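You operate a simulated robot arm through the tools that you are given. There is no shell and no other tool. Be economical: measure what you need, move in short steps, check, and stop when the job is done.

The job below is to be done with a simulated two-armed robot. You get a single attempt, and the scene is never put back.

JOB
Wipe the fuel spot off the cart, then put the STRAIGHT bag from the table in the red drawer.
Fine: use the white rag and put it back; the latch knob frees the drawer; shut it after.

The check looks at the end state, three seconds after you hand in, the way a careful person would. Anything else that was tipped, shoved, dropped, spilled or broken makes it a failure.

ROBOT AND FRAMES
Two 7-joint arms with two-finger parallel grippers on one trunk, on a base that drives. Base frame: it is fixed to the floor where the robot stands at the start and does not move with it; the origin is under the middle of the robot, x ahead of it, y to its left, z up. Lengths are in mm, angles in rad, forces in N, time in s.
The left shoulder is at the start at [50, 165, 1180], the right one opposite. With the tool pointing down near the work surface each hand reaches from about 240 to 700 mm from the robot's upright axis, wherever it stands, measured 20 degrees to its own side. Places, roughly: fuel spot [500, -200, 900]; red drawer [600, -200, 800]; latch knob [500, -400, 900]; inside the red drawer [700, -200, 700]; bag [-1250, 500, 1000]. Payload 3.91 kg a hand.
The TCP of each hand is the grasp point between the finger pads, 30 mm short of the fingertips. In the tool frame z runs along the fingers and y along their closing line. Largest opening 110 mm; finger width 20, thickness 10; the body of the gripper, 48 by 112 mm, starts 55 mm behind the TCP.
Orientation is told as [roll, pitch, yaw] about the base's x, y, z axes, in that order, counted from this pose: with the fingers straight down and closing along the base's y, the tool's x points along the base's -x, its y along +y and its z along -z.

CONTROLS
- The arms move only by the tool play_rows. It takes "left_motion", "right_motion" or both (then of equal length, played together; a hand with none holds still); each is text: rows parted by semicolons, each of 7 numbers parted by spaces: the gripper command, from -1 (shut) to 1 (fully open), values between in proportion, then the shift along the tool's x, y, z in mm, then the turn, a rotation vector about the tool's x, y, z in rad. In form: hand dx dy dz ax ay az; .... A call has 1 to 8 rows; each row is the pose to reach, as a shift and turn from the pose commanded when the call began, along the tool's axes at that moment. Each row takes 0.2 s and may step no farther than 50 mm and 0.15 rad from the row before; otherwise, or with a gripper value out of range, the whole call is refused. A pose out of reach is approached as far as the arm can. The call stops where the force on the tool passes 50 N (or 10 N more than at its start, if that is more) or the arm is blocked; 0.2 s more then pass. The fingers move at their own pace (about 45 mm/s each) and stop on an object; they squeeze with about 42 N. The grip force told is the motor's: it shows also when the fingers shut on nothing. Time passes only in rows, and 0.2 s behind the last, so rows that repeat a pose let the fingers close. It gives the time, the measured TCP pose, the force on the tool (base axes), the opening and the grip force at its end, in the units of the frame above (readings bear some noise).
- Cameras (640 x 400 px; columns grow to the right, rows downward): "scene" is now at [104.4, -35.3, 1340.5]; the picture's right is [-0.44, -0.90, 0.00], its down [-0.61, 0.30, -0.73] and it looks along [0.66, -0.32, -0.68] (base axes); focal length 214 px, centre (320, 200). "left" rides on the left gripper at [72, -17, -103] in its tool frame; the picture's right is [0.23, 0.97, 0.00], its down [-0.76, 0.18, -0.62] and it looks along [-0.61, 0.14, 0.78] (tool axes); focal length 222 px, centre (320, 200). "right" rides on the right gripper at [72, 17, -103] in its tool frame; the picture's right is [-0.23, 0.97, 0.00], its down [-0.76, -0.18, -0.62] and it looks along [-0.61, -0.14, 0.78] (tool axes); focal length 222 px, centre (320, 200). There is no depth. A picture from a camera that has moved, and an enlarged one, comes with that camera's place and axes in the base frame and with its lens.
- grab_frame(camera): a new picture of that camera. No time passes.
- raise_lower(by): slides the trunk up (or, below 0, down) by that many mm; the arms and the scene camera ride with it, the base frame stays. It gives what a move gives, with no picture.
- roll_base(legs): drives the robot by 1 to 6 legs, each [ahead, left, turn to the left] in mm, mm and rad, along the robot's own axes; the way and the turn of a leg run together, so that a leg with both is an arc; at most 1500 mm and 3.142 rad a leg. The arms and the cameras ride along, it lands a little off, and it stops where it bumps. It gives what a move gives.
- turn_head(pan, tilt): turns the head with the scene camera to pan (to the left, within 1.396 rad either way) and tilt (down, from -0.506 to 1.204), counted from straight ahead of the robot. It gives what a move gives.
- inspect(camera, box): a new picture of the part [left, top, right, bottom] of that camera's present view, enlarged. No time passes.
- sign_off(): hands the job in; it is judged then, once.

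Go step by step. Nothing tells you exact positions but the pictures and the camera data: compare them with the known pose of the tool, close in by small moves and look again before you grip or let go. The budget is 120 turns and 100 pictures, counting those below and the enlarged ones. Unless the task says otherwise, let go and move clear before handing in, and close with one line.

The tools are called by a JSON object that holds its "api" and its "payload". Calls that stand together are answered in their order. play_rows: Moves the arms, as the interface text tells. Its arguments: {"type":"object","properties":{"left_motion":{"type":"string"},"right_motion":{"type":"string"}},"required":[]} The other tools are called the same way: raise_lower (by) slides the trunk up or down; roll_base (legs) drives the base; turn_head (pan, tilt) turns the head that bears the scene camera; grab_frame (camera) takes a picture; inspect (camera, box) takes an enlarged picture of a part of a camera's view; sign_off () hands the job in.

At the start:

```text
t: 0.0
left_tcp_pos: [353.0, -11.2, 1201.6]
left_tcp_rot: [0.0, 0.0, 0.001]
left_contact_force: [0.4, -0.4, -0.4]
left_width: 109.9
left_grasp_force: 0.0
right_tcp_pos: [401.9, -413.6, 1101.7]
right_tcp_rot: [-0.001, 0.0, 0.0]
right_contact_force: [0.5, 0.0, 0.0]
right_width: 110.1
right_grasp_force: 0.1
trunk travel left (down, up): [-400.0, 103.0]
robot x, y, heading: [3.1, 0.9, 0.0]
head pan, tilt: [-0.459, 0.749]
```

scene: 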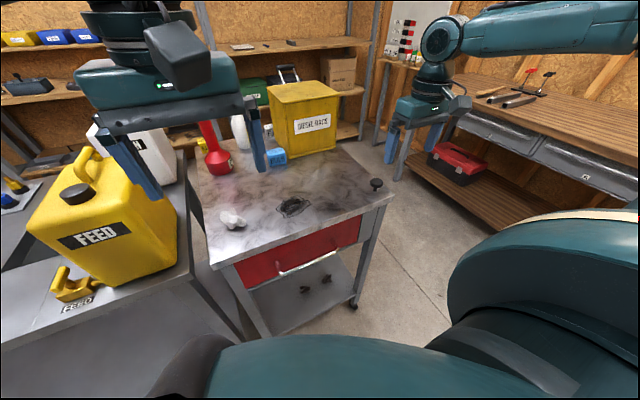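
right: 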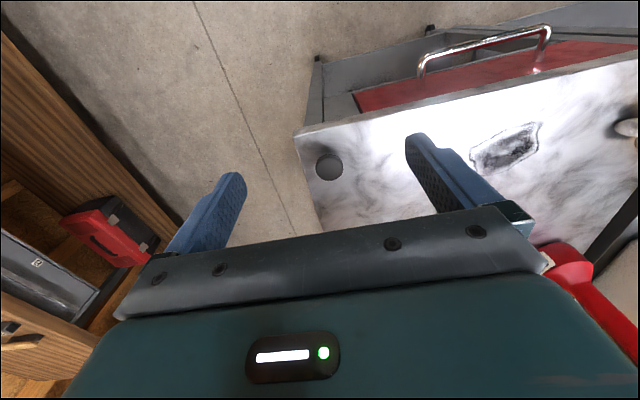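
left: 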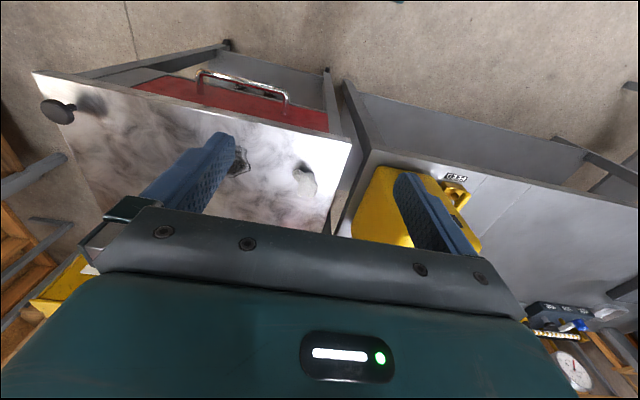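

I see the cart ahead with a dark fuel spot, a white rag to its left, a black latch knob at the right corner and the red drawer in front. I'll zoom in on the cart before moving.

{"api": "inspect", "payload": {"camera": "scene", "box": [190, 130, 410, 310]}}

{"api": "inspect", "payload": {"camera": "right", "box": [290, 0, 640, 230]}}

```text
2.22 times, centred on (300, 220) of scene
camera zoom: at [104.4, -35.3, 1340.5], right [-0.44, -0.9, 0.0], down [-0.61, 0.3, -0.73], along [0.66, -0.32, -0.68], focal length 477 px, centre (364, 156)
```

zoom: 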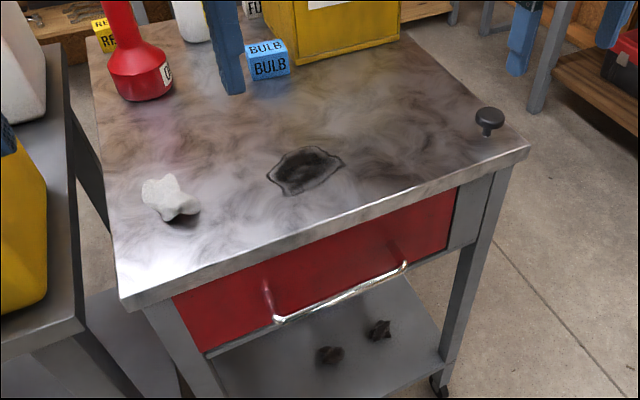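

```text
1.74 times, centred on (465, 115) of right
camera zoom: at [330.3, -396.3, 1205.4], right [0.23, 0.97, 0.0], down [0.76, -0.18, 0.62], along [0.61, -0.14, -0.78], focal length 386 px, centre (68, 348)
```

zoom: 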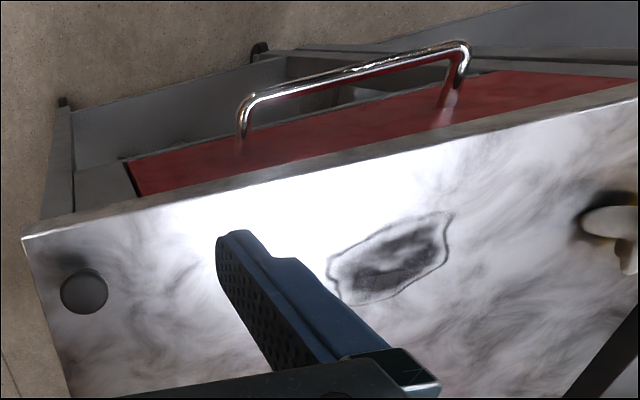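

Estimates: spot about (539,-165), rag about (540,0), knob about (492,-421), handle bar about x=403, z=818. I'll bring the left hand over the rag and look again.

{"api": "play_rows", "payload": {"left_motion": "1 -35 2 25 0 0 0; 1 -70 4 50 0 0 0; 1 -105 6 75 0 0 0; 1 -140 8 100 0 0 0; 1 -160 10 140 0 0 0; 1 -170 12 180 0 0 0"}}

{"api": "grab_frame", "payload": {"camera": "left"}}

{"api": "inspect", "payload": {"camera": "scene", "box": [190, 130, 410, 310]}}

```text
t: 1.4
left_tcp_pos: [523.5, 1.3, 1016.9]
left_tcp_rot: [0.0, -0.001, 0.001]
left_contact_force: [0.3, -0.2, -0.3]
left_width: 110.2
left_grasp_force: 0.1
right_tcp_pos: [401.6, -413.8, 1101.2]
right_tcp_rot: [0.0, 0.0, -0.001]
right_contact_force: [-0.7, -0.3, -0.5]
right_width: 110.1
right_grasp_force: 0.0
trunk travel left (down, up): [-400.0, 103.0]
robot x, y, heading: [0.0, 1.9, -0.0]
head pan, tilt: [-0.459, 0.749]
```

```text
94 pictures are left
camera left: at [450.3, -16.5, 1120.4], right [-0.23, 0.97, 0.0], down [0.76, 0.18, 0.62], along [0.61, 0.14, -0.78], focal length 222 px, centre (320, 200)
```

left: 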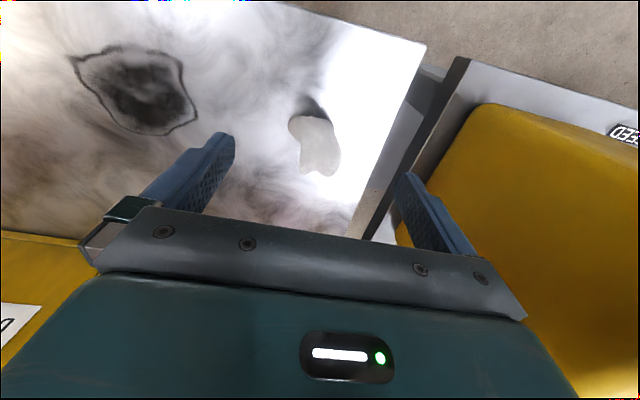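

```text
2.22 times, centred on (300, 220) of scene
camera zoom: at [104.7, -35.3, 1340.6], right [-0.44, -0.9, 0.0], down [-0.61, 0.3, -0.73], along [0.66, -0.32, -0.68], focal length 477 px, centre (364, 156)
```

zoom: 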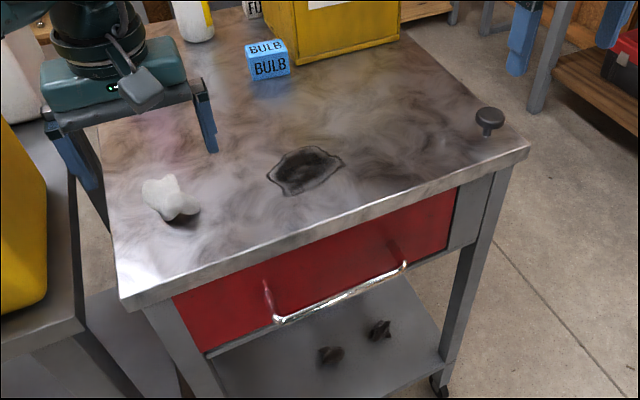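

The rag is at about (545,0). I'll lower above it with a narrower opening, staying clear of the yellow can.

{"api": "play_rows", "payload": {"left_motion": "0.5 -15 -1 0 0 0 0; 0.5 -22 -1 0 0 0 0; 0.5 -22 -1 25 0 0 0; 0.5 -22 -1 52 0 0 0; 0.5 -22 -1 52 0 0 0"}}

{"api": "grab_frame", "payload": {"camera": "left"}}

{"api": "inspect", "payload": {"camera": "scene", "box": [190, 150, 310, 270]}}

```text
t: 2.6
left_tcp_pos: [545.5, 1.1, 968.1]
left_tcp_rot: [0.001, 0.0, 0.0]
left_contact_force: [-0.5, 0.5, 0.1]
left_width: 82.5
left_grasp_force: 0.1
right_tcp_pos: [401.7, -413.6, 1101.8]
right_tcp_rot: [0.0, 0.001, -0.002]
right_contact_force: [-0.1, 0.8, 0.1]
right_width: 109.8
right_grasp_force: 0.0
trunk travel left (down, up): [-400.0, 103.0]
robot x, y, heading: [0.0, 2.7, -0.002]
head pan, tilt: [-0.459, 0.749]
```

```text
92 pictures are left
camera left: at [471.4, -17.2, 1071.3], right [-0.23, 0.97, 0.0], down [0.76, 0.18, 0.62], along [0.61, 0.14, -0.78], focal length 222 px, centre (320, 200)
```

left: 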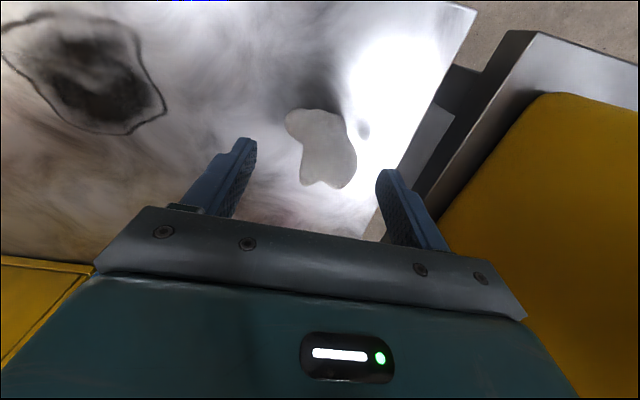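

```text
3.33 times, centred on (250, 210) of scene
camera zoom: at [104.3, -35.4, 1340.6], right [-0.44, -0.9, 0.0], down [-0.61, 0.3, -0.73], along [0.66, -0.32, -0.68], focal length 715 px, centre (553, 167)
```

zoom: 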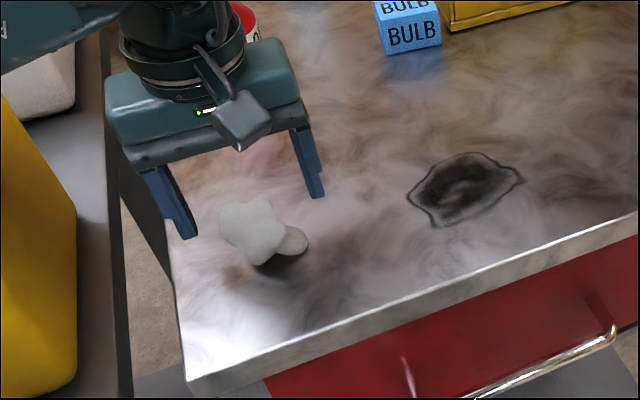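

The rag sits between the fingers. I'll go down with the fingertips just above the top and close.

{"api": "play_rows", "payload": {"left_motion": "0.5 0 2 15 0 0 0; 0.5 0 2 31 0 0 0; -1 0 2 31 0 0 0; -1 0 2 31 0 0 0; -1 0 2 31 0 0 0; -1 0 2 31 0 0 0"}}

{"api": "grab_frame", "payload": {"camera": "left"}}

{"api": "inspect", "payload": {"camera": "scene", "box": [190, 150, 310, 270]}}

```text
t: 4.0
left_tcp_pos: [545.6, 2.8, 938.4]
left_tcp_rot: [-0.001, 0.001, 0.0]
left_contact_force: [0.6, 0.6, -0.4]
left_width: 51.1
left_grasp_force: 42.3
right_tcp_pos: [401.8, -413.6, 1100.7]
right_tcp_rot: [0.0, 0.0, -0.001]
right_contact_force: [-0.2, 0.0, 0.3]
right_width: 110.0
right_grasp_force: 0.0
trunk travel left (down, up): [-400.0, 103.0]
robot x, y, heading: [-2.3, 2.4, -0.001]
head pan, tilt: [-0.459, 0.749]
```

```text
90 pictures are left
camera left: at [472.1, -15.4, 1041.1], right [-0.23, 0.97, 0.0], down [0.76, 0.18, 0.62], along [0.61, 0.14, -0.78], focal length 222 px, centre (320, 200)
```

left: 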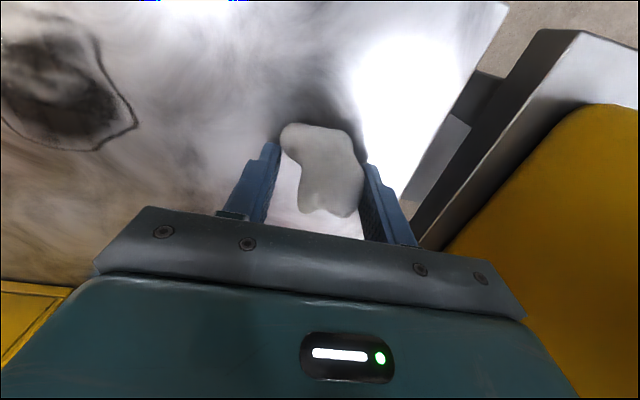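

```text
3.33 times, centred on (250, 210) of scene
camera zoom: at [104.4, -35.3, 1340.5], right [-0.44, -0.9, 0.0], down [-0.61, 0.3, -0.73], along [0.66, -0.32, -0.68], focal length 715 px, centre (553, 167)
```

zoom: 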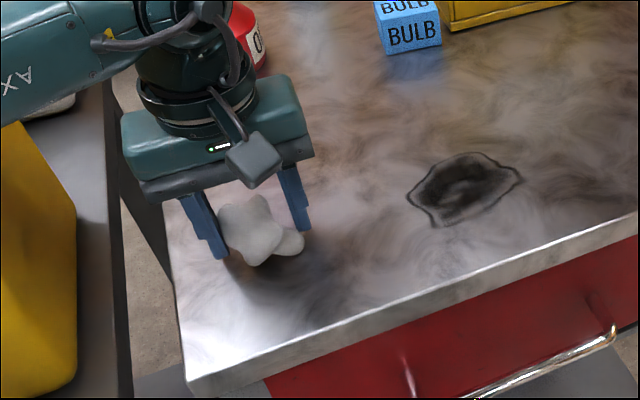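

The rag is gripped (51 mm). I'll lift it and carry it over to the spot.

{"api": "play_rows", "payload": {"left_motion": "-1 0 0 -25 0 0 0; -1 1 -45 -30 0 0 0; -1 3 -90 -30 0 0 0; -1 5 -130 -30 0 0 0; -1 7 -169 -30 0 0 0; -1 7 -169 -8 0 0 0"}}

{"api": "grab_frame", "payload": {"camera": "left"}}

{"api": "inspect", "payload": {"camera": "scene", "box": [220, 150, 340, 270]}}

```text
t: 5.4
left_tcp_pos: [537.7, -125.6, 967.9]
left_tcp_rot: [-0.002, 0.0, 0.0]
left_contact_force: [0.4, -0.5, -1.3]
left_width: 0.1
left_grasp_force: 37.6
left hand out of reach, approached as far as the arm can: row 5, 6
right_tcp_pos: [402.7, -413.8, 1099.9]
right_tcp_rot: [0.0, -0.001, 0.0]
right_contact_force: [-0.5, -0.4, 0.2]
right_width: 109.7
right_grasp_force: 0.0
trunk travel left (down, up): [-400.0, 103.0]
robot x, y, heading: [0.2, 2.8, 0.004]
head pan, tilt: [-0.459, 0.749]
```

```text
88 pictures are left
camera left: at [465.9, -144.0, 1071.6], right [-0.23, 0.97, 0.0], down [0.76, 0.18, 0.62], along [0.61, 0.14, -0.78], focal length 222 px, centre (320, 200)
```

left: 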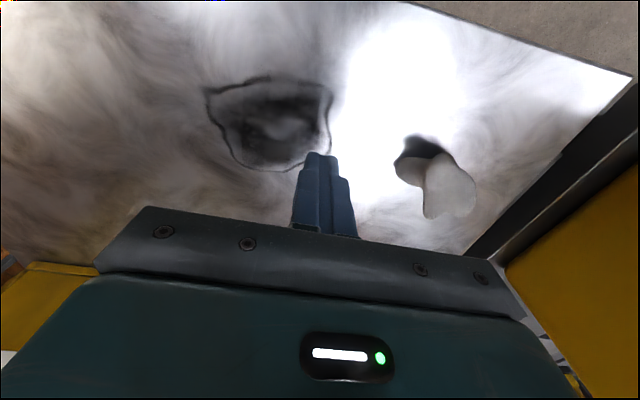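

```text
3.33 times, centred on (280, 210) of scene
camera zoom: at [104.2, -35.6, 1340.5], right [-0.44, -0.9, 0.0], down [-0.61, 0.3, -0.73], along [0.66, -0.32, -0.68], focal length 715 px, centre (453, 167)
```

zoom: 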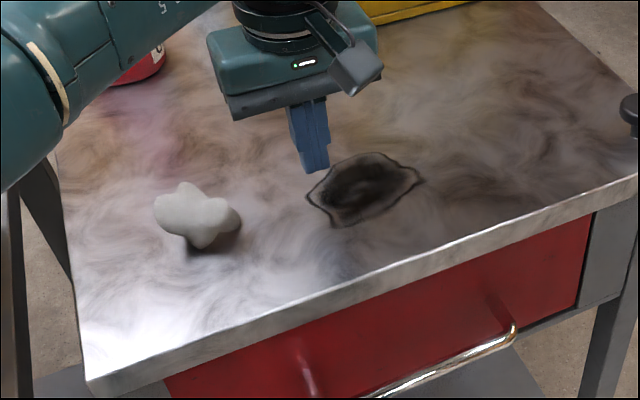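

The rag slipped out about 20 mm from its first place, and the spot is past the left hand's reach. I'll raise the hand and shift the base 150 mm right so both are in reach.

{"api": "play_rows", "payload": {"left_motion": "-1 0 0 -40 0 0 0; 0 0 0 -80 0 0 0"}}

{"api": "roll_base", "payload": {"legs": [[0, -150, 0]]}}

{"api": "grab_frame", "payload": {"camera": "left"}}

{"api": "grab_frame", "payload": {"camera": "scene"}}

```text
t: 6.0
left_tcp_pos: [536.6, -124.6, 1045.7]
left_tcp_rot: [-0.001, -0.001, -0.001]
left_contact_force: [0.0, -0.3, -0.1]
left_width: 32.6
left_grasp_force: 0.2
right_tcp_pos: [401.8, -413.5, 1102.5]
right_tcp_rot: [0.001, 0.001, 0.001]
right_contact_force: [0.4, 0.3, 0.3]
right_width: 109.8
right_grasp_force: 0.1
trunk travel left (down, up): [-400.0, 103.0]
robot x, y, heading: [-1.3, -0.4, 0.007]
head pan, tilt: [-0.459, 0.749]
```

```text
t: 7.4
left_tcp_pos: [536.0, -275.4, 1045.6]
left_tcp_rot: [0.0, 0.0, -0.001]
left_contact_force: [0.1, -0.3, 0.2]
left_width: 55.0
left_grasp_force: 0.1
right_tcp_pos: [401.5, -565.3, 1101.4]
right_tcp_rot: [0.0, 0.002, 0.0]
right_contact_force: [-0.1, -0.3, 1.0]
right_width: 109.9
right_grasp_force: 0.1
trunk travel left (down, up): [-400.0, 103.0]
robot x, y, heading: [-0.2, -151.6, -0.004]
head pan, tilt: [-0.459, 0.749]
```

```text
86 pictures are left
camera left: at [464.3, -294.3, 1149.1], right [-0.23, 0.97, 0.0], down [0.76, 0.18, 0.62], along [0.61, 0.14, -0.78], focal length 222 px, centre (320, 200)
```

left: 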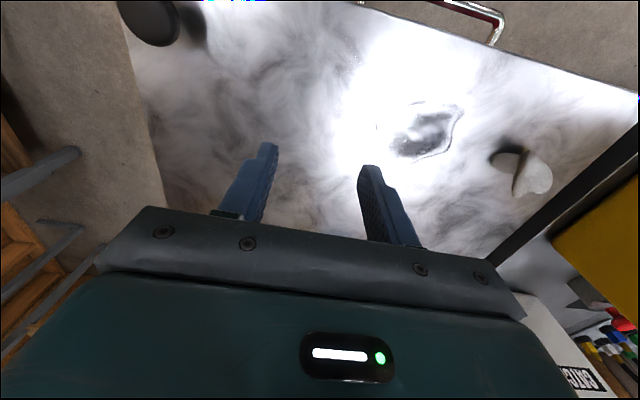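

```text
85 pictures are left
camera scene: at [104.3, -186.8, 1340.5], right [-0.44, -0.9, 0.0], down [-0.61, 0.3, -0.73], along [0.66, -0.32, -0.68], focal length 214 px, centre (320, 200)
```

scene: 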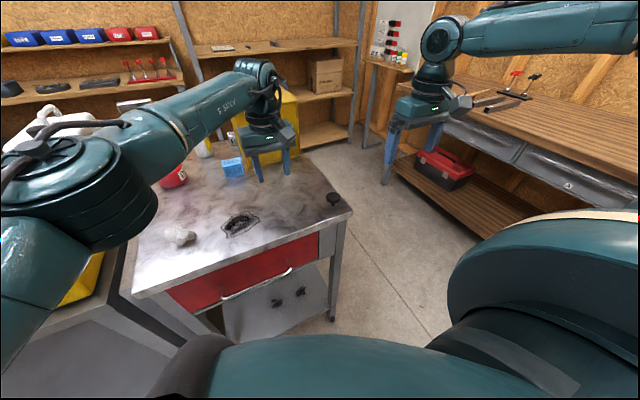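

All is in reach now. I'll move the left hand above the rag and look.

{"api": "play_rows", "payload": {"left_motion": "0.5 -3 45 0 0 0 0; 0.5 -6 90 0 0 0 0; 0.5 -9 135 0 0 0 0; 0.5 -12 180 0 0 0 0; 0.5 -15 225 20 0 0 0; 0.5 -16 253 50 0 0 0; 0.5 -16 253 70 0 0 0"}}

{"api": "grab_frame", "payload": {"camera": "left"}}

{"api": "inspect", "payload": {"camera": "scene", "box": [130, 190, 290, 290]}}

```text
t: 9.0
left_tcp_pos: [553.5, -24.1, 976.4]
left_tcp_rot: [-0.001, -0.003, 0.0]
left_contact_force: [0.3, -0.4, -0.4]
left_width: 82.5
left_grasp_force: 0.1
right_tcp_pos: [401.7, -564.6, 1100.0]
right_tcp_rot: [-0.002, 0.0, 0.001]
right_contact_force: [0.1, 0.1, -0.5]
right_width: 110.0
right_grasp_force: 0.1
trunk travel left (down, up): [-400.0, 103.0]
robot x, y, heading: [2.6, -149.6, -0.005]
head pan, tilt: [-0.459, 0.749]
```

```text
84 pictures are left
camera left: at [480.9, -40.7, 1080.1], right [-0.23, 0.97, 0.0], down [0.76, 0.18, 0.62], along [0.61, 0.14, -0.78], focal length 222 px, centre (320, 200)
```

left: 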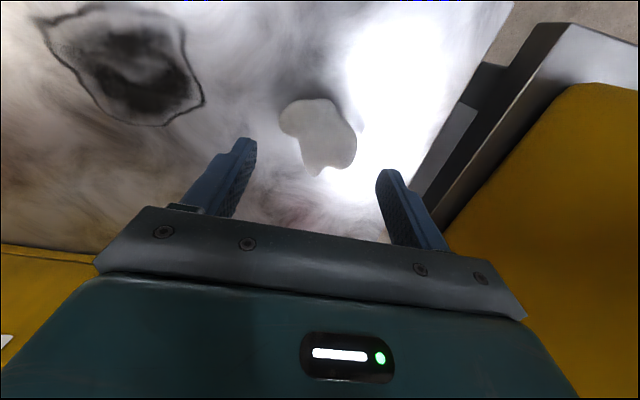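

```text
4.00 times, centred on (210, 240) of scene
camera zoom: at [104.4, -186.2, 1340.5], right [-0.44, -0.9, 0.0], down [-0.61, 0.3, -0.73], along [0.66, -0.33, -0.68], focal length 858 px, centre (760, 40)
```

zoom: 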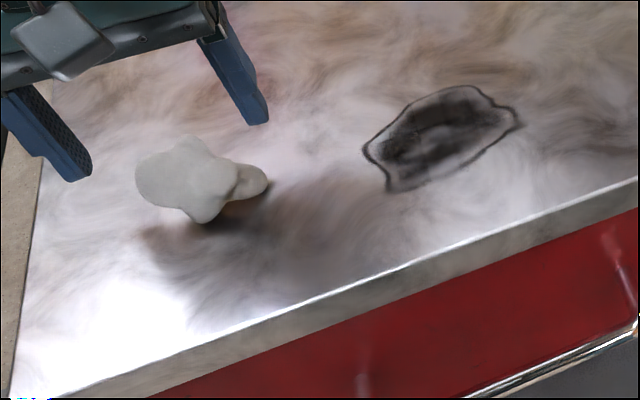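

The rag is a round body with a low lobe toward the robot's right, and the first grip caught the lobe. I'll turn the hand 90° to grip the body front to back.

{"api": "play_rows", "payload": {"left_motion": "0.5 0 1 -20 0 0 -0.15; 0.5 2 3 -20 0 0 -0.3; 0.5 3 6 -20 0 0 -0.45; 0.5 3 6 -20 0 0 -0.6; 0.5 3 6 -20 0 0 -0.75; 0.5 3 6 -20 0 0 -0.9; 0.5 3 6 -20 0 0 -1.05; 0.5 3 6 -20 0 0 -1.2"}}

{"api": "play_rows", "payload": {"left_motion": "0.5 0 0 0 0 0 -0.13; 0.5 0 0 0 0 0 -0.26; 0.5 0 0 0 0 0 -0.37"}}

{"api": "grab_frame", "payload": {"camera": "left"}}

{"api": "inspect", "payload": {"camera": "scene", "box": [130, 190, 290, 290]}}

```text
t: 10.8
left_tcp_pos: [549.6, -17.0, 995.7]
left_tcp_rot: [-0.002, 0.001, 1.201]
left_contact_force: [-1.0, 0.2, 0.7]
left_width: 82.9
left_grasp_force: 0.0
right_tcp_pos: [400.8, -564.9, 1101.6]
right_tcp_rot: [0.002, 0.001, -0.001]
right_contact_force: [0.1, -0.4, 0.0]
right_width: 110.1
right_grasp_force: 0.0
trunk travel left (down, up): [-400.0, 103.0]
robot x, y, heading: [-1.0, -150.0, 0.004]
head pan, tilt: [-0.459, 0.749]
```

```text
t: 11.6
left_tcp_pos: [548.8, -16.3, 996.9]
left_tcp_rot: [-0.001, 0.003, 1.571]
left_contact_force: [-0.4, 0.3, -0.4]
left_width: 82.5
left_grasp_force: 0.0
right_tcp_pos: [402.3, -564.2, 1101.7]
right_tcp_rot: [-0.002, -0.001, -0.001]
right_contact_force: [0.4, -0.5, -0.1]
right_width: 109.7
right_grasp_force: 0.0
trunk travel left (down, up): [-400.0, 103.0]
robot x, y, heading: [-0.7, -149.3, -0.004]
head pan, tilt: [-0.459, 0.749]
```

```text
82 pictures are left
camera left: at [566.5, -89.7, 1099.7], right [-0.97, -0.23, 0.0], down [-0.18, 0.76, 0.62], along [-0.14, 0.61, -0.78], focal length 222 px, centre (320, 200)
```

left: 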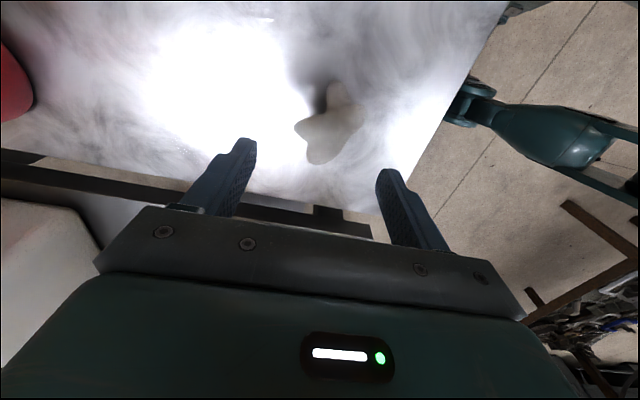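

```text
4.00 times, centred on (210, 240) of scene
camera zoom: at [104.3, -186.0, 1340.5], right [-0.44, -0.9, 0.0], down [-0.61, 0.3, -0.73], along [0.66, -0.33, -0.68], focal length 858 px, centre (760, 40)
```

zoom: 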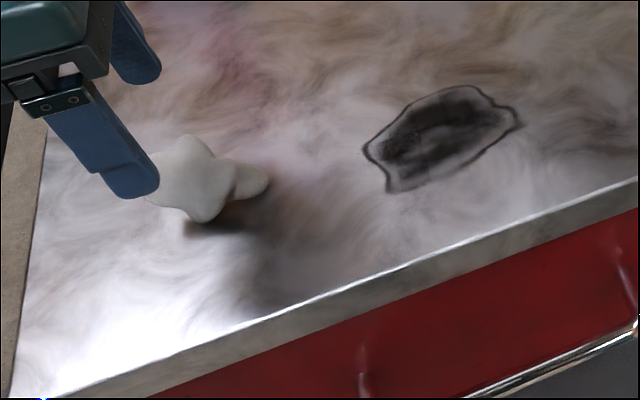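

The body is centred under the hand. I'll lower to the top and close.

{"api": "play_rows", "payload": {"left_motion": "0.5 1 0 40 0 0 0; 0.5 2 0 63 0 0 0; -1 2 0 63 0 0 0; -1 2 0 63 0 0 0; -1 2 0 63 0 0 0; -1 2 0 63 0 0 0; -1 2 0 63 0 0 0"}}

{"api": "grab_frame", "payload": {"camera": "left"}}

{"api": "inspect", "payload": {"camera": "scene", "box": [130, 190, 290, 290]}}

```text
t: 13.2
left_tcp_pos: [549.2, -18.4, 933.8]
left_tcp_rot: [0.001, 0.003, 1.57]
left_contact_force: [1.3, 0.7, -0.4]
left_width: 49.4
left_grasp_force: 41.4
right_tcp_pos: [401.1, -564.1, 1100.9]
right_tcp_rot: [0.0, 0.0, 0.0]
right_contact_force: [-0.5, -0.3, -0.1]
right_width: 110.3
right_grasp_force: 0.0
trunk travel left (down, up): [-400.0, 103.0]
robot x, y, heading: [0.3, -152.3, -0.002]
head pan, tilt: [-0.459, 0.749]
```

```text
80 pictures are left
camera left: at [566.1, -91.6, 1036.5], right [-0.97, -0.23, 0.0], down [-0.18, 0.76, 0.62], along [-0.14, 0.61, -0.78], focal length 222 px, centre (320, 200)
```

left: 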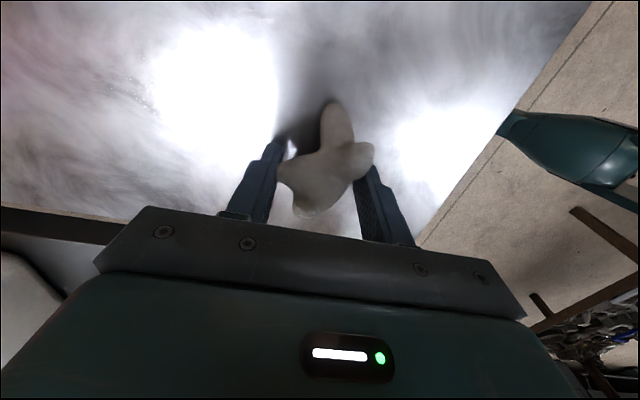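

```text
4.00 times, centred on (210, 240) of scene
camera zoom: at [104.3, -186.0, 1340.5], right [-0.44, -0.9, 0.0], down [-0.61, 0.3, -0.73], along [0.66, -0.33, -0.68], focal length 858 px, centre (760, 40)
```

zoom: 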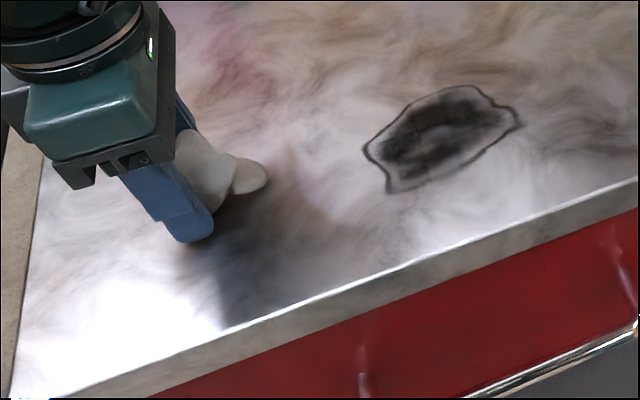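

Gripped at 49 mm on the body. I'll test the lift with a small step.

{"api": "play_rows", "payload": {"left_motion": "-1 0 0 -5 0 0 0; -1 0 0 -10 0 0 0; -1 0 0 -15 0 0 0; -1 0 0 -20 0 0 0"}}

{"api": "inspect", "payload": {"camera": "scene", "box": [130, 190, 290, 290]}}

```text
t: 14.2
left_tcp_pos: [550.7, -19.2, 953.2]
left_tcp_rot: [-0.001, 0.002, 1.571]
left_contact_force: [0.2, -0.9, -0.8]
left_width: 49.4
left_grasp_force: 42.2
right_tcp_pos: [400.3, -564.6, 1100.4]
right_tcp_rot: [-0.003, 0.001, 0.001]
right_contact_force: [0.9, -0.2, -0.1]
right_width: 109.8
right_grasp_force: 0.1
trunk travel left (down, up): [-400.0, 103.0]
robot x, y, heading: [0.9, -151.9, -0.0]
head pan, tilt: [-0.459, 0.749]
```

```text
4.00 times, centred on (210, 240) of scene
camera zoom: at [104.3, -186.0, 1340.5], right [-0.44, -0.9, 0.0], down [-0.61, 0.3, -0.73], along [0.66, -0.33, -0.68], focal length 858 px, centre (760, 40)
```

zoom: 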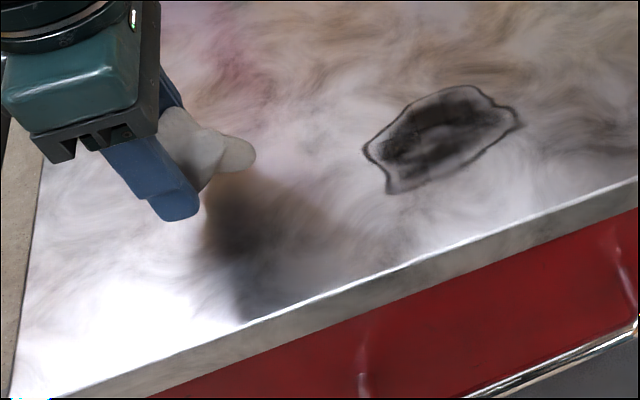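

Lifted and held. Carrying it to the spot and lowering.

{"api": "play_rows", "payload": {"left_motion": "-1 25 3 0 0 0 0; -1 55 6 0 0 0 0; -1 85 9 0 0 0 0; -1 115 12 0 0 0 0; -1 140 12 0 0 0 0; -1 146 12 0 0 0 0; -1 146 12 10 0 0 0; -1 146 12 19 0 0 0"}}

{"api": "inspect", "payload": {"camera": "scene", "box": [130, 190, 290, 290]}}

```text
t: 16.0
left_tcp_pos: [537.6, -165.5, 932.8]
left_tcp_rot: [-0.001, 0.002, 1.572]
left_contact_force: [-0.2, -0.9, 0.1]
left_width: 49.4
left_grasp_force: 42.3
right_tcp_pos: [403.1, -564.2, 1102.1]
right_tcp_rot: [0.0, 0.001, 0.001]
right_contact_force: [-0.2, -0.4, -1.1]
right_width: 110.0
right_grasp_force: 0.1
trunk travel left (down, up): [-400.0, 103.0]
robot x, y, heading: [-0.9, -153.5, -0.003]
head pan, tilt: [-0.459, 0.749]
```

```text
4.00 times, centred on (210, 240) of scene
camera zoom: at [104.2, -186.0, 1340.6], right [-0.44, -0.9, 0.0], down [-0.61, 0.3, -0.73], along [0.66, -0.33, -0.68], focal length 858 px, centre (760, 40)
```

zoom: 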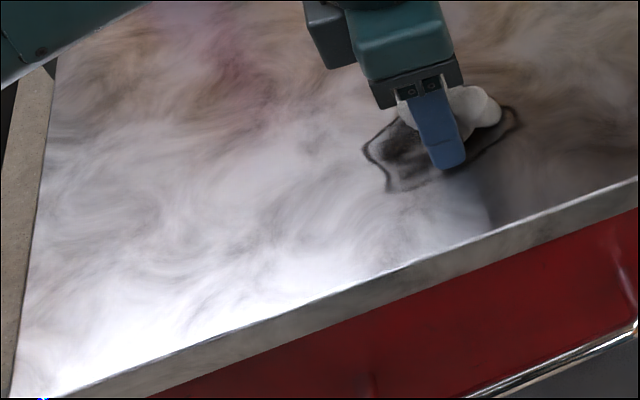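

No contact force yet, so I'll press down in small steps to find touch.

{"api": "play_rows", "payload": {"left_motion": "-1 0 0 1 0 0 0; -1 0 0 2 0 0 0; -1 0 0 3 0 0 0; -1 0 0 3 0 0 0"}}

```text
t: 17.0
left_tcp_pos: [537.8, -166.3, 932.8]
left_tcp_rot: [-0.009, 0.004, 1.571]
left_contact_force: [1.0, 0.9, 23.7]
left_width: 49.2
left_grasp_force: 42.5
right_tcp_pos: [400.7, -564.1, 1102.6]
right_tcp_rot: [0.0, 0.0, 0.0]
right_contact_force: [0.3, 0.2, -1.2]
right_width: 109.9
right_grasp_force: 0.0
trunk travel left (down, up): [-400.0, 103.0]
robot x, y, heading: [-3.1, -150.3, -0.005]
head pan, tilt: [-0.459, 0.749]
```

Contact at about 24 N. Now wiping with strokes over the whole spot.

{"api": "play_rows", "payload": {"left_motion": "-1 -25 0 -1 0 0 0; -1 -50 0 -1 0 0 0; -1 -50 25 -1 0 0 0; -1 -25 25 -1 0 0 0; -1 0 25 -1 0 0 0; -1 25 25 -1 0 0 0; -1 50 25 -1 0 0 0; -1 50 0 -1 0 0 0"}}

{"api": "inspect", "payload": {"camera": "scene", "box": [130, 190, 290, 290]}}

```text
t: 18.8
left_tcp_pos: [535.3, -218.5, 932.8]
left_tcp_rot: [-0.003, 0.005, 1.563]
left_contact_force: [-9.1, -3.7, 21.9]
left_width: 49.1
left_grasp_force: 42.0
right_tcp_pos: [399.8, -564.2, 1102.8]
right_tcp_rot: [0.0, -0.004, -0.001]
right_contact_force: [0.0, 0.5, -0.4]
right_width: 109.8
right_grasp_force: 0.1
trunk travel left (down, up): [-400.0, 103.0]
robot x, y, heading: [0.0, -150.0, 0.001]
head pan, tilt: [-0.459, 0.749]
```

```text
4.00 times, centred on (210, 240) of scene
camera zoom: at [101.2, -186.4, 1340.9], right [-0.44, -0.9, 0.0], down [-0.61, 0.3, -0.73], along [0.66, -0.33, -0.68], focal length 858 px, centre (760, 40)
```

zoom: 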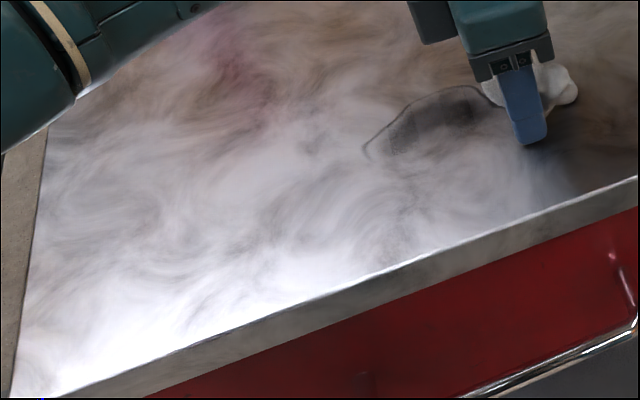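

Half is gone already. Continuing over the far half.

{"api": "play_rows", "payload": {"left_motion": "-1 -25 -5 0 0 0 0; -1 -60 -5 0 0 0 0; -1 -100 -5 0 0 0 0; -1 -108 -25 0 0 0 0; -1 -75 -25 0 0 0 0; -1 -40 -25 0 0 0 0; -1 0 -25 0 0 0 0; -1 0 -42 0 0 0 0"}}

{"api": "play_rows", "payload": {"left_motion": "-1 -35 0 0 0 0 0; -1 -70 0 0 0 0 0; -1 -110 0 0 0 0 0; -1 -110 25 0 0 0 0; -1 -70 25 0 0 0 0; -1 -30 25 0 0 0 0; -1 10 28 0 0 0 0"}}

{"api": "inspect", "payload": {"camera": "scene", "box": [130, 190, 290, 290]}}

```text
t: 20.6
left_tcp_pos: [576.8, -216.8, 932.2]
left_tcp_rot: [-0.004, 0.002, 1.565]
left_contact_force: [-6.5, -2.8, 11.4]
left_width: 49.4
left_grasp_force: 42.8
right_tcp_pos: [401.1, -565.6, 1100.6]
right_tcp_rot: [-0.001, -0.002, 0.0]
right_contact_force: [-0.6, 0.3, 0.3]
right_width: 110.1
right_grasp_force: 0.0
trunk travel left (down, up): [-400.0, 103.0]
robot x, y, heading: [2.8, -150.8, 0.002]
head pan, tilt: [-0.459, 0.749]
```

```text
t: 22.2
left_tcp_pos: [550.5, -227.7, 932.0]
left_tcp_rot: [0.001, 0.003, 1.569]
left_contact_force: [-0.4, -2.5, 3.8]
left_width: 49.3
left_grasp_force: 41.9
right_tcp_pos: [401.4, -565.5, 1100.8]
right_tcp_rot: [0.0, -0.001, -0.001]
right_contact_force: [0.5, 0.2, 0.4]
right_width: 110.0
right_grasp_force: 0.0
trunk travel left (down, up): [-400.0, 103.0]
robot x, y, heading: [3.4, -149.9, -0.004]
head pan, tilt: [-0.459, 0.749]
```

```text
4.00 times, centred on (210, 240) of scene
camera zoom: at [103.6, -187.0, 1340.5], right [-0.44, -0.9, 0.0], down [-0.61, 0.3, -0.73], along [0.66, -0.32, -0.68], focal length 858 px, centre (760, 40)
```

zoom: 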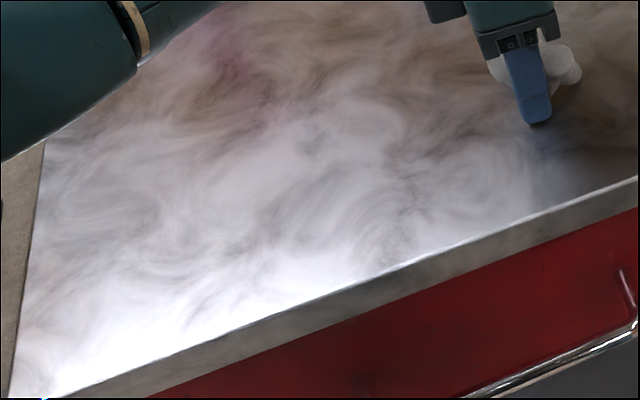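

The spot is gone. I'll lift the rag and carry it back to its original place.

{"api": "play_rows", "payload": {"left_motion": "-1 0 0 -10 0 0 0; -1 -8 0 -20 0 0 0; -1 -45 0 -20 0 0 0; -1 -85 0 -20 0 0 0; -1 -125 0 -20 0 0 0; -1 -165 0 -20 0 0 0; -1 -205 0 -20 0 0 0; -1 -231 1 -20 0 0 0"}}

{"api": "play_rows", "payload": {"left_motion": "-1 0 0 10 0 0 0; -1 0 0 19 0 0 0; -1 0 0 19 0 0 0"}}

{"api": "inspect", "payload": {"camera": "scene", "box": [130, 190, 290, 290]}}

{"api": "grab_frame", "payload": {"camera": "left"}}

```text
t: 24.0
left_tcp_pos: [550.2, 6.9, 954.1]
left_tcp_rot: [-0.003, 0.002, 1.569]
left_contact_force: [-0.7, -0.4, -0.4]
left_width: 49.3
left_grasp_force: 42.0
right_tcp_pos: [400.7, -563.2, 1100.9]
right_tcp_rot: [0.001, -0.001, 0.001]
right_contact_force: [-0.5, 0.2, -0.4]
right_width: 109.8
right_grasp_force: 0.1
trunk travel left (down, up): [-400.0, 103.0]
robot x, y, heading: [1.4, -151.3, -0.002]
head pan, tilt: [-0.459, 0.749]
```

```text
t: 24.8
left_tcp_pos: [549.9, 6.1, 934.6]
left_tcp_rot: [-0.002, 0.002, 1.569]
left_contact_force: [0.0, 0.8, 0.0]
left_width: 48.9
left_grasp_force: 42.1
right_tcp_pos: [402.0, -563.3, 1101.1]
right_tcp_rot: [0.001, -0.002, 0.001]
right_contact_force: [-0.1, 0.0, 0.2]
right_width: 110.1
right_grasp_force: 0.0
trunk travel left (down, up): [-400.0, 103.0]
robot x, y, heading: [-0.9, -148.0, 0.0]
head pan, tilt: [-0.459, 0.749]
```

```text
4.00 times, centred on (210, 240) of scene
camera zoom: at [104.3, -186.0, 1340.5], right [-0.44, -0.9, 0.0], down [-0.61, 0.3, -0.73], along [0.66, -0.33, -0.68], focal length 858 px, centre (760, 40)
```

zoom: 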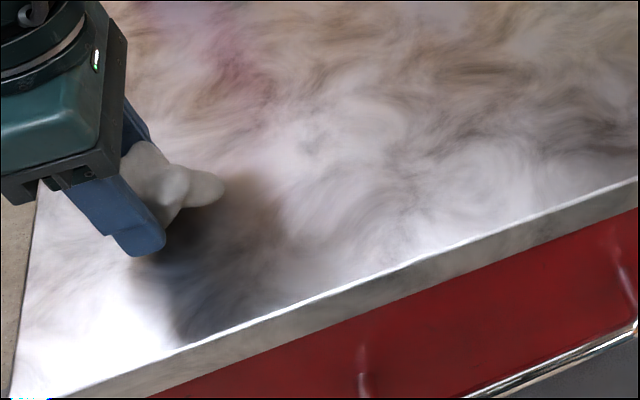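

```text
73 pictures are left
camera left: at [566.6, -66.8, 1038.1], right [-0.97, -0.23, 0.0], down [-0.18, 0.76, 0.62], along [-0.14, 0.61, -0.78], focal length 222 px, centre (320, 200)
```

left: 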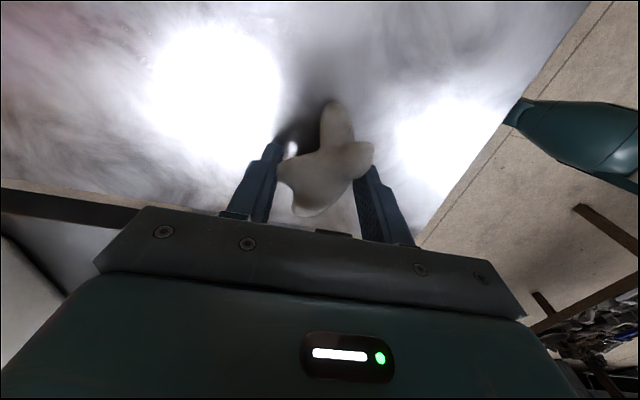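

The rag is back in place; I'll set it the last 2 mm, open and rise.

{"api": "play_rows", "payload": {"left_motion": "-1 0 0 2 0 0 0; 0.6 0 0 2 0 0 0; 0.6 0 0 2 0 0 0; 0.6 0 0 2 0 0 0; 0.6 0 0 -20 0 0 0; 0.6 0 0 -60 0 0 0; 0.6 10 0 -110 0 0 0; 0.6 30 0 -150 0 0 0"}}

{"api": "play_rows", "payload": {"left_motion": "0 20 0 -10 0 0 0.15; 0 40 0 -20 0 0 0.3; 0 60 0 -30 0 0 0.45; 0 80 0 -40 0 0 0.6; 0 100 0 -50 0 0 0.75; 0 100 0 -50 0 0 0.9; 0 100 0 -50 0 0 1.05; 0 100 0 -50 0 0 1.2"}}

{"api": "inspect", "payload": {"camera": "scene", "box": [100, 170, 360, 340]}}

{"api": "grab_frame", "payload": {"camera": "right"}}

```text
refused: row 7 steps farther than a row can; nothing moved
```

```text
t: 26.6
left_tcp_pos: [550.0, -93.1, 983.1]
left_tcp_rot: [-0.003, -0.002, 0.369]
left_contact_force: [0.2, -0.1, 0.1]
left_width: 55.1
left_grasp_force: 0.0
right_tcp_pos: [401.2, -564.4, 1101.6]
right_tcp_rot: [-0.001, 0.002, 0.001]
right_contact_force: [0.4, 0.0, -0.1]
right_width: 109.9
right_grasp_force: 0.0
trunk travel left (down, up): [-400.0, 103.0]
robot x, y, heading: [4.2, -150.6, -0.001]
head pan, tilt: [-0.459, 0.749]
```

```text
2.35 times, centred on (230, 255) of scene
camera zoom: at [104.3, -186.0, 1340.5], right [-0.44, -0.9, 0.0], down [-0.61, 0.3, -0.73], along [0.66, -0.33, -0.68], focal length 505 px, centre (532, 71)
```

zoom: 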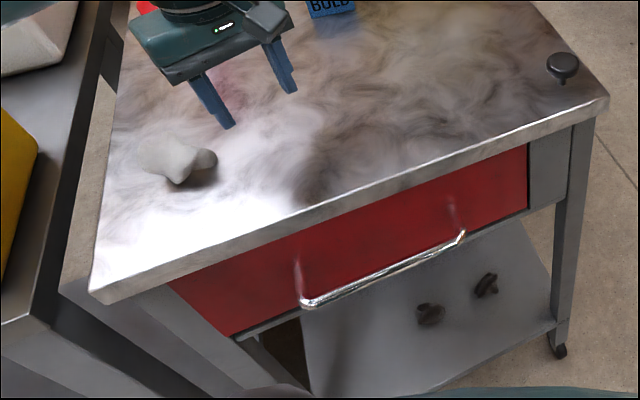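

```text
71 pictures are left
camera right: at [329.9, -547.1, 1205.5], right [0.23, 0.97, 0.0], down [0.76, -0.18, 0.62], along [0.61, -0.14, -0.78], focal length 222 px, centre (320, 200)
```

right: 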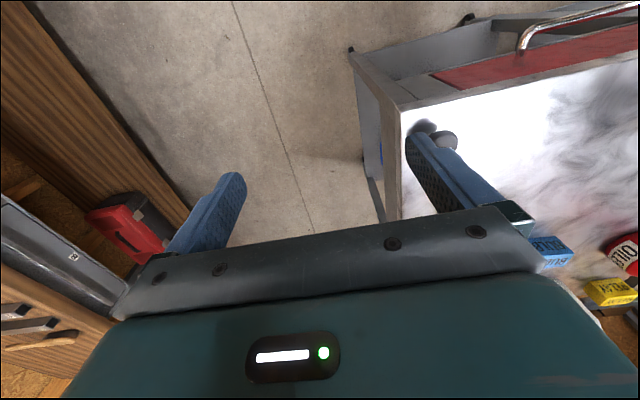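

The first call was refused, but the release went cleanly and the rag stands where it started. Next the latch knob: a close look first.

{"api": "inspect", "payload": {"camera": "scene", "box": [310, 180, 358, 210]}}

{"api": "play_rows", "payload": {"left_motion": "0.5 0 0 -40 0 0 0.12; 0.5 30 0 -70 0 0 0.24; 0.5 70 0 -100 0 0 0.36; 0.5 110 0 -110 0 0 0.36; 0.5 150 10 -120 0 0 0.36", "right_motion": "0.5 -20 35 10 0 0 0; 0.5 -40 75 20 0 0 0; 0.5 -60 110 30 0 0 0; 0.5 -80 140 45 0 0 0; 0.5 -90 144 70 0 0 0"}}

{"api": "grab_frame", "payload": {"camera": "right"}}

```text
13.33 times, centred on (334, 195) of scene
camera zoom: at [104.3, -186.0, 1340.5], right [-0.44, -0.9, 0.0], down [-0.61, 0.3, -0.73], along [0.66, -0.33, -0.68], focal length 2860 px, centre (133, 267)
```

zoom: 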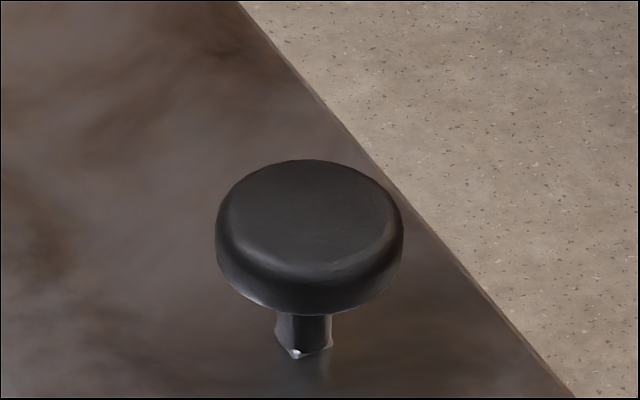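

```text
t: 27.8
left_tcp_pos: [405.9, -140.0, 1103.0]
left_tcp_rot: [-0.002, -0.001, 0.011]
left_contact_force: [0.2, 1.0, -0.2]
left_width: 82.5
left_grasp_force: 0.0
right_tcp_pos: [491.2, -419.8, 1030.3]
right_tcp_rot: [0.002, 0.002, -0.002]
right_contact_force: [-0.2, 0.2, -0.7]
right_width: 82.5
right_grasp_force: 0.1
trunk travel left (down, up): [-400.0, 103.0]
robot x, y, heading: [1.6, -151.9, -0.001]
head pan, tilt: [-0.459, 0.749]
```

```text
69 pictures are left
camera right: at [420.4, -402.3, 1134.5], right [0.23, 0.97, 0.0], down [0.76, -0.18, 0.62], along [0.61, -0.14, -0.78], focal length 222 px, centre (320, 200)
```

right: 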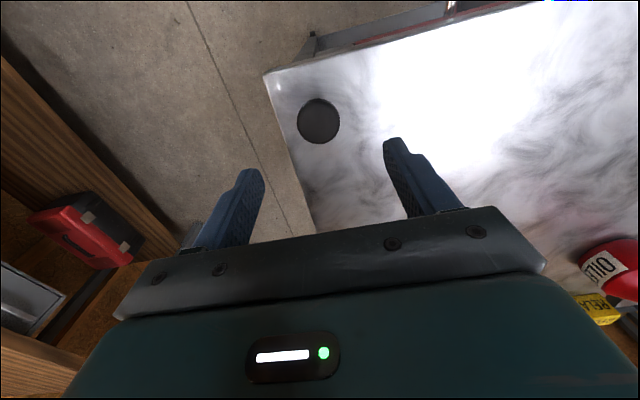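

The knob is a 40 mm mushroom on a stem at about (489,-420). I'll lower around it and grip.

{"api": "play_rows", "payload": {"right_motion": "0.5 2 0 40 0 0 0; 0.5 2 0 75 0 0 0; 0.5 2 0 94 0 0 0; -1 2 0 94 0 0 0; -1 2 0 94 0 0 0; -1 2 0 94 0 0 0; -1 2 0 94 0 0 0"}}

{"api": "inspect", "payload": {"camera": "scene", "box": [270, 160, 390, 240]}}

```text
t: 29.4
left_tcp_pos: [405.2, -140.2, 1102.0]
left_tcp_rot: [-0.001, -0.001, 0.011]
left_contact_force: [-1.3, -0.6, 0.3]
left_width: 82.4
left_grasp_force: 0.1
right_tcp_pos: [490.0, -419.9, 937.2]
right_tcp_rot: [0.0, 0.001, 0.001]
right_contact_force: [0.0, 2.6, -1.8]
right_width: 38.4
right_grasp_force: 45.1
trunk travel left (down, up): [-400.0, 103.0]
robot x, y, heading: [2.2, -151.4, -0.004]
head pan, tilt: [-0.459, 0.749]
```

```text
5.00 times, centred on (330, 200) of scene
camera zoom: at [104.4, -185.9, 1340.5], right [-0.44, -0.9, 0.0], down [-0.61, 0.3, -0.73], along [0.66, -0.33, -0.68], focal length 1072 px, centre (270, 200)
```

zoom: 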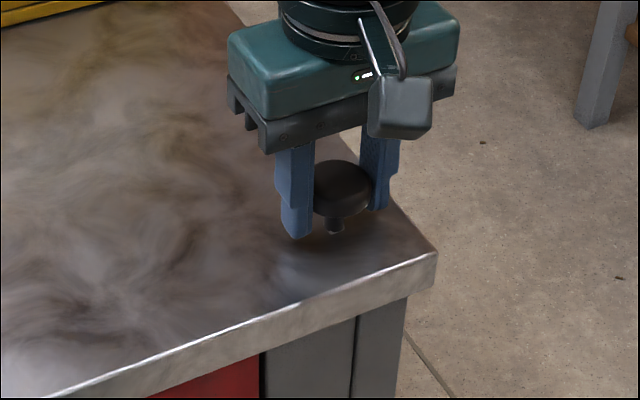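

Gripped (38 mm). Trying a gentle lift.

{"api": "play_rows", "payload": {"right_motion": "-1 0 0 -3 0 0 0; -1 0 0 -6 0 0 0; -1 0 0 -9 0 0 0; -1 0 0 -12 0 0 0"}}

{"api": "inspect", "payload": {"camera": "scene", "box": [270, 160, 390, 240]}}

```text
t: 30.4
left_tcp_pos: [408.3, -141.2, 1101.4]
left_tcp_rot: [0.0, 0.002, 0.01]
left_contact_force: [-0.3, -0.4, 0.2]
left_width: 82.4
left_grasp_force: 0.0
right_tcp_pos: [489.3, -420.4, 945.4]
right_tcp_rot: [0.0, 0.011, -0.001]
right_contact_force: [-4.1, 9.5, -32.1]
right_width: 38.9
right_grasp_force: 44.7
trunk travel left (down, up): [-400.0, 103.0]
robot x, y, heading: [-2.8, -149.5, -0.004]
head pan, tilt: [-0.459, 0.749]
```

```text
5.00 times, centred on (330, 200) of scene
camera zoom: at [106.5, -186.5, 1340.1], right [-0.44, -0.9, 0.0], down [-0.61, 0.3, -0.73], along [0.65, -0.32, -0.68], focal length 1072 px, centre (270, 200)
```

zoom: 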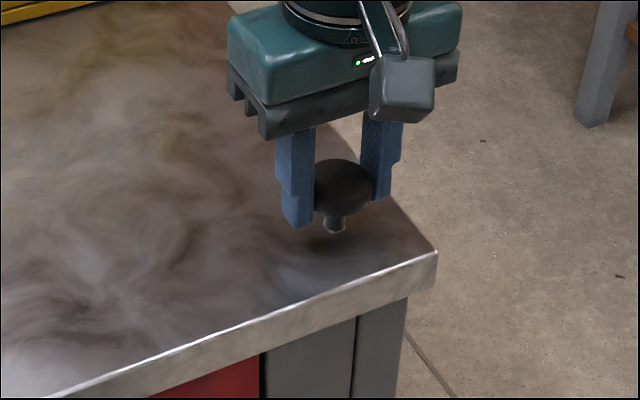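

The knob doesn't rise, so it isn't a pull. I'll settle back down and try a turn.

{"api": "play_rows", "payload": {"right_motion": "-1 0 0 10 0 0 0; 0 0 0 10 0 0 0; -1 0 0 10 0 0 0; -1 0 0 10 0 0 0; -1 0 0 10 0 0 -0.1; -1 0 0 10 0 0 -0.2; -1 0 0 10 0 0 -0.3; -1 0 0 10 0 0 -0.4"}}

{"api": "inspect", "payload": {"camera": "scene", "box": [270, 160, 390, 240]}}

```text
t: 32.2
left_tcp_pos: [405.9, -138.6, 1103.0]
left_tcp_rot: [-0.002, -0.003, 0.012]
left_contact_force: [-0.3, 0.0, -0.5]
left_width: 82.4
left_grasp_force: 0.0
right_tcp_pos: [488.4, -419.8, 939.6]
right_tcp_rot: [0.0, 0.001, 0.404]
right_contact_force: [0.5, -1.5, 3.0]
right_width: 38.6
right_grasp_force: 45.0
trunk travel left (down, up): [-400.0, 103.0]
robot x, y, heading: [-1.1, -151.6, -0.002]
head pan, tilt: [-0.459, 0.749]
```

```text
5.00 times, centred on (330, 200) of scene
camera zoom: at [104.0, -186.1, 1340.6], right [-0.44, -0.9, 0.0], down [-0.61, 0.3, -0.73], along [0.66, -0.33, -0.68], focal length 1072 px, centre (270, 200)
```

zoom: 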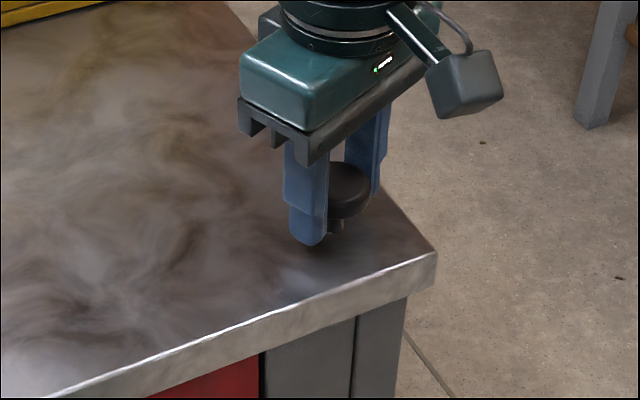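

The hand turned; I can't yet tell if the knob went with it. I'll keep turning to about 90° and compare the stem.

{"api": "play_rows", "payload": {"right_motion": "-1 0 0 0 0 0 -0.15; -1 0 0 0 0 0 -0.3; -1 0 0 0 0 0 -0.45; -1 0 0 0 0 0 -0.6; -1 0 0 0 0 0 -0.75; -1 0 0 0 0 0 -0.9; -1 0 0 0 0 0 -1.05; -1 0 0 0 0 0 -1.18"}}

{"api": "inspect", "payload": {"camera": "scene", "box": [310, 180, 358, 210]}}

```text
t: 34.0
left_tcp_pos: [406.3, -139.2, 1102.0]
left_tcp_rot: [-0.002, -0.001, 0.011]
left_contact_force: [0.7, -0.4, -0.3]
left_width: 82.6
left_grasp_force: 0.1
right_tcp_pos: [488.3, -420.5, 938.4]
right_tcp_rot: [-0.002, 0.002, 1.581]
right_contact_force: [-4.9, 1.3, -1.5]
right_width: 38.9
right_grasp_force: 44.9
trunk travel left (down, up): [-400.0, 103.0]
robot x, y, heading: [2.0, -150.7, -0.004]
head pan, tilt: [-0.459, 0.749]
```

```text
13.33 times, centred on (334, 195) of scene
camera zoom: at [103.7, -185.9, 1340.6], right [-0.44, -0.9, 0.0], down [-0.61, 0.3, -0.73], along [0.66, -0.33, -0.68], focal length 2860 px, centre (133, 267)
```

zoom: 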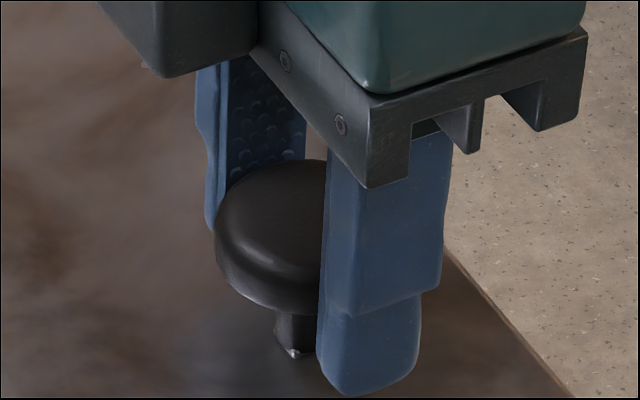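

The stem highlight is unchanged, so the knob likely didn't turn. I'll release, rise, and try pressing on top with closed fingers.

{"api": "play_rows", "payload": {"right_motion": "0 0 0 0 0 0 0; 0.2 0 0 0 0 0 0; 0.2 0 0 -20 0 0 0; 0.2 0 0 -50 0 0 0; -1 0 0 -50 0 0 0; -1 0 0 -50 0 0 0; -1 0 0 -50 0 0 0; -1 0 0 -40 0 0 0"}}

{"api": "inspect", "payload": {"camera": "scene", "box": [310, 180, 358, 210]}}

```text
t: 35.8
left_tcp_pos: [405.1, -138.8, 1102.6]
left_tcp_rot: [-0.002, 0.0, 0.011]
left_contact_force: [-0.2, 0.0, -0.1]
left_width: 82.4
left_grasp_force: 0.1
right_tcp_pos: [491.4, -420.2, 978.8]
right_tcp_rot: [-0.001, -0.001, 1.579]
right_contact_force: [0.3, 0.1, 0.1]
right_width: 0.1
right_grasp_force: 22.2
trunk travel left (down, up): [-400.0, 103.0]
robot x, y, heading: [-1.9, -152.5, -0.002]
head pan, tilt: [-0.459, 0.749]
```

```text
13.33 times, centred on (334, 195) of scene
camera zoom: at [104.4, -186.1, 1340.5], right [-0.44, -0.9, 0.0], down [-0.61, 0.3, -0.73], along [0.66, -0.33, -0.68], focal length 2860 px, centre (133, 267)
```

zoom: 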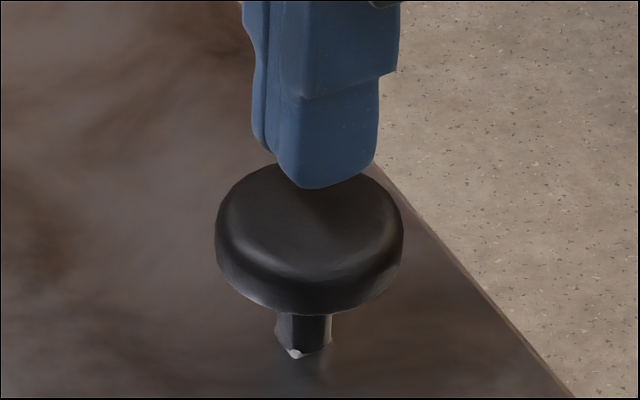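

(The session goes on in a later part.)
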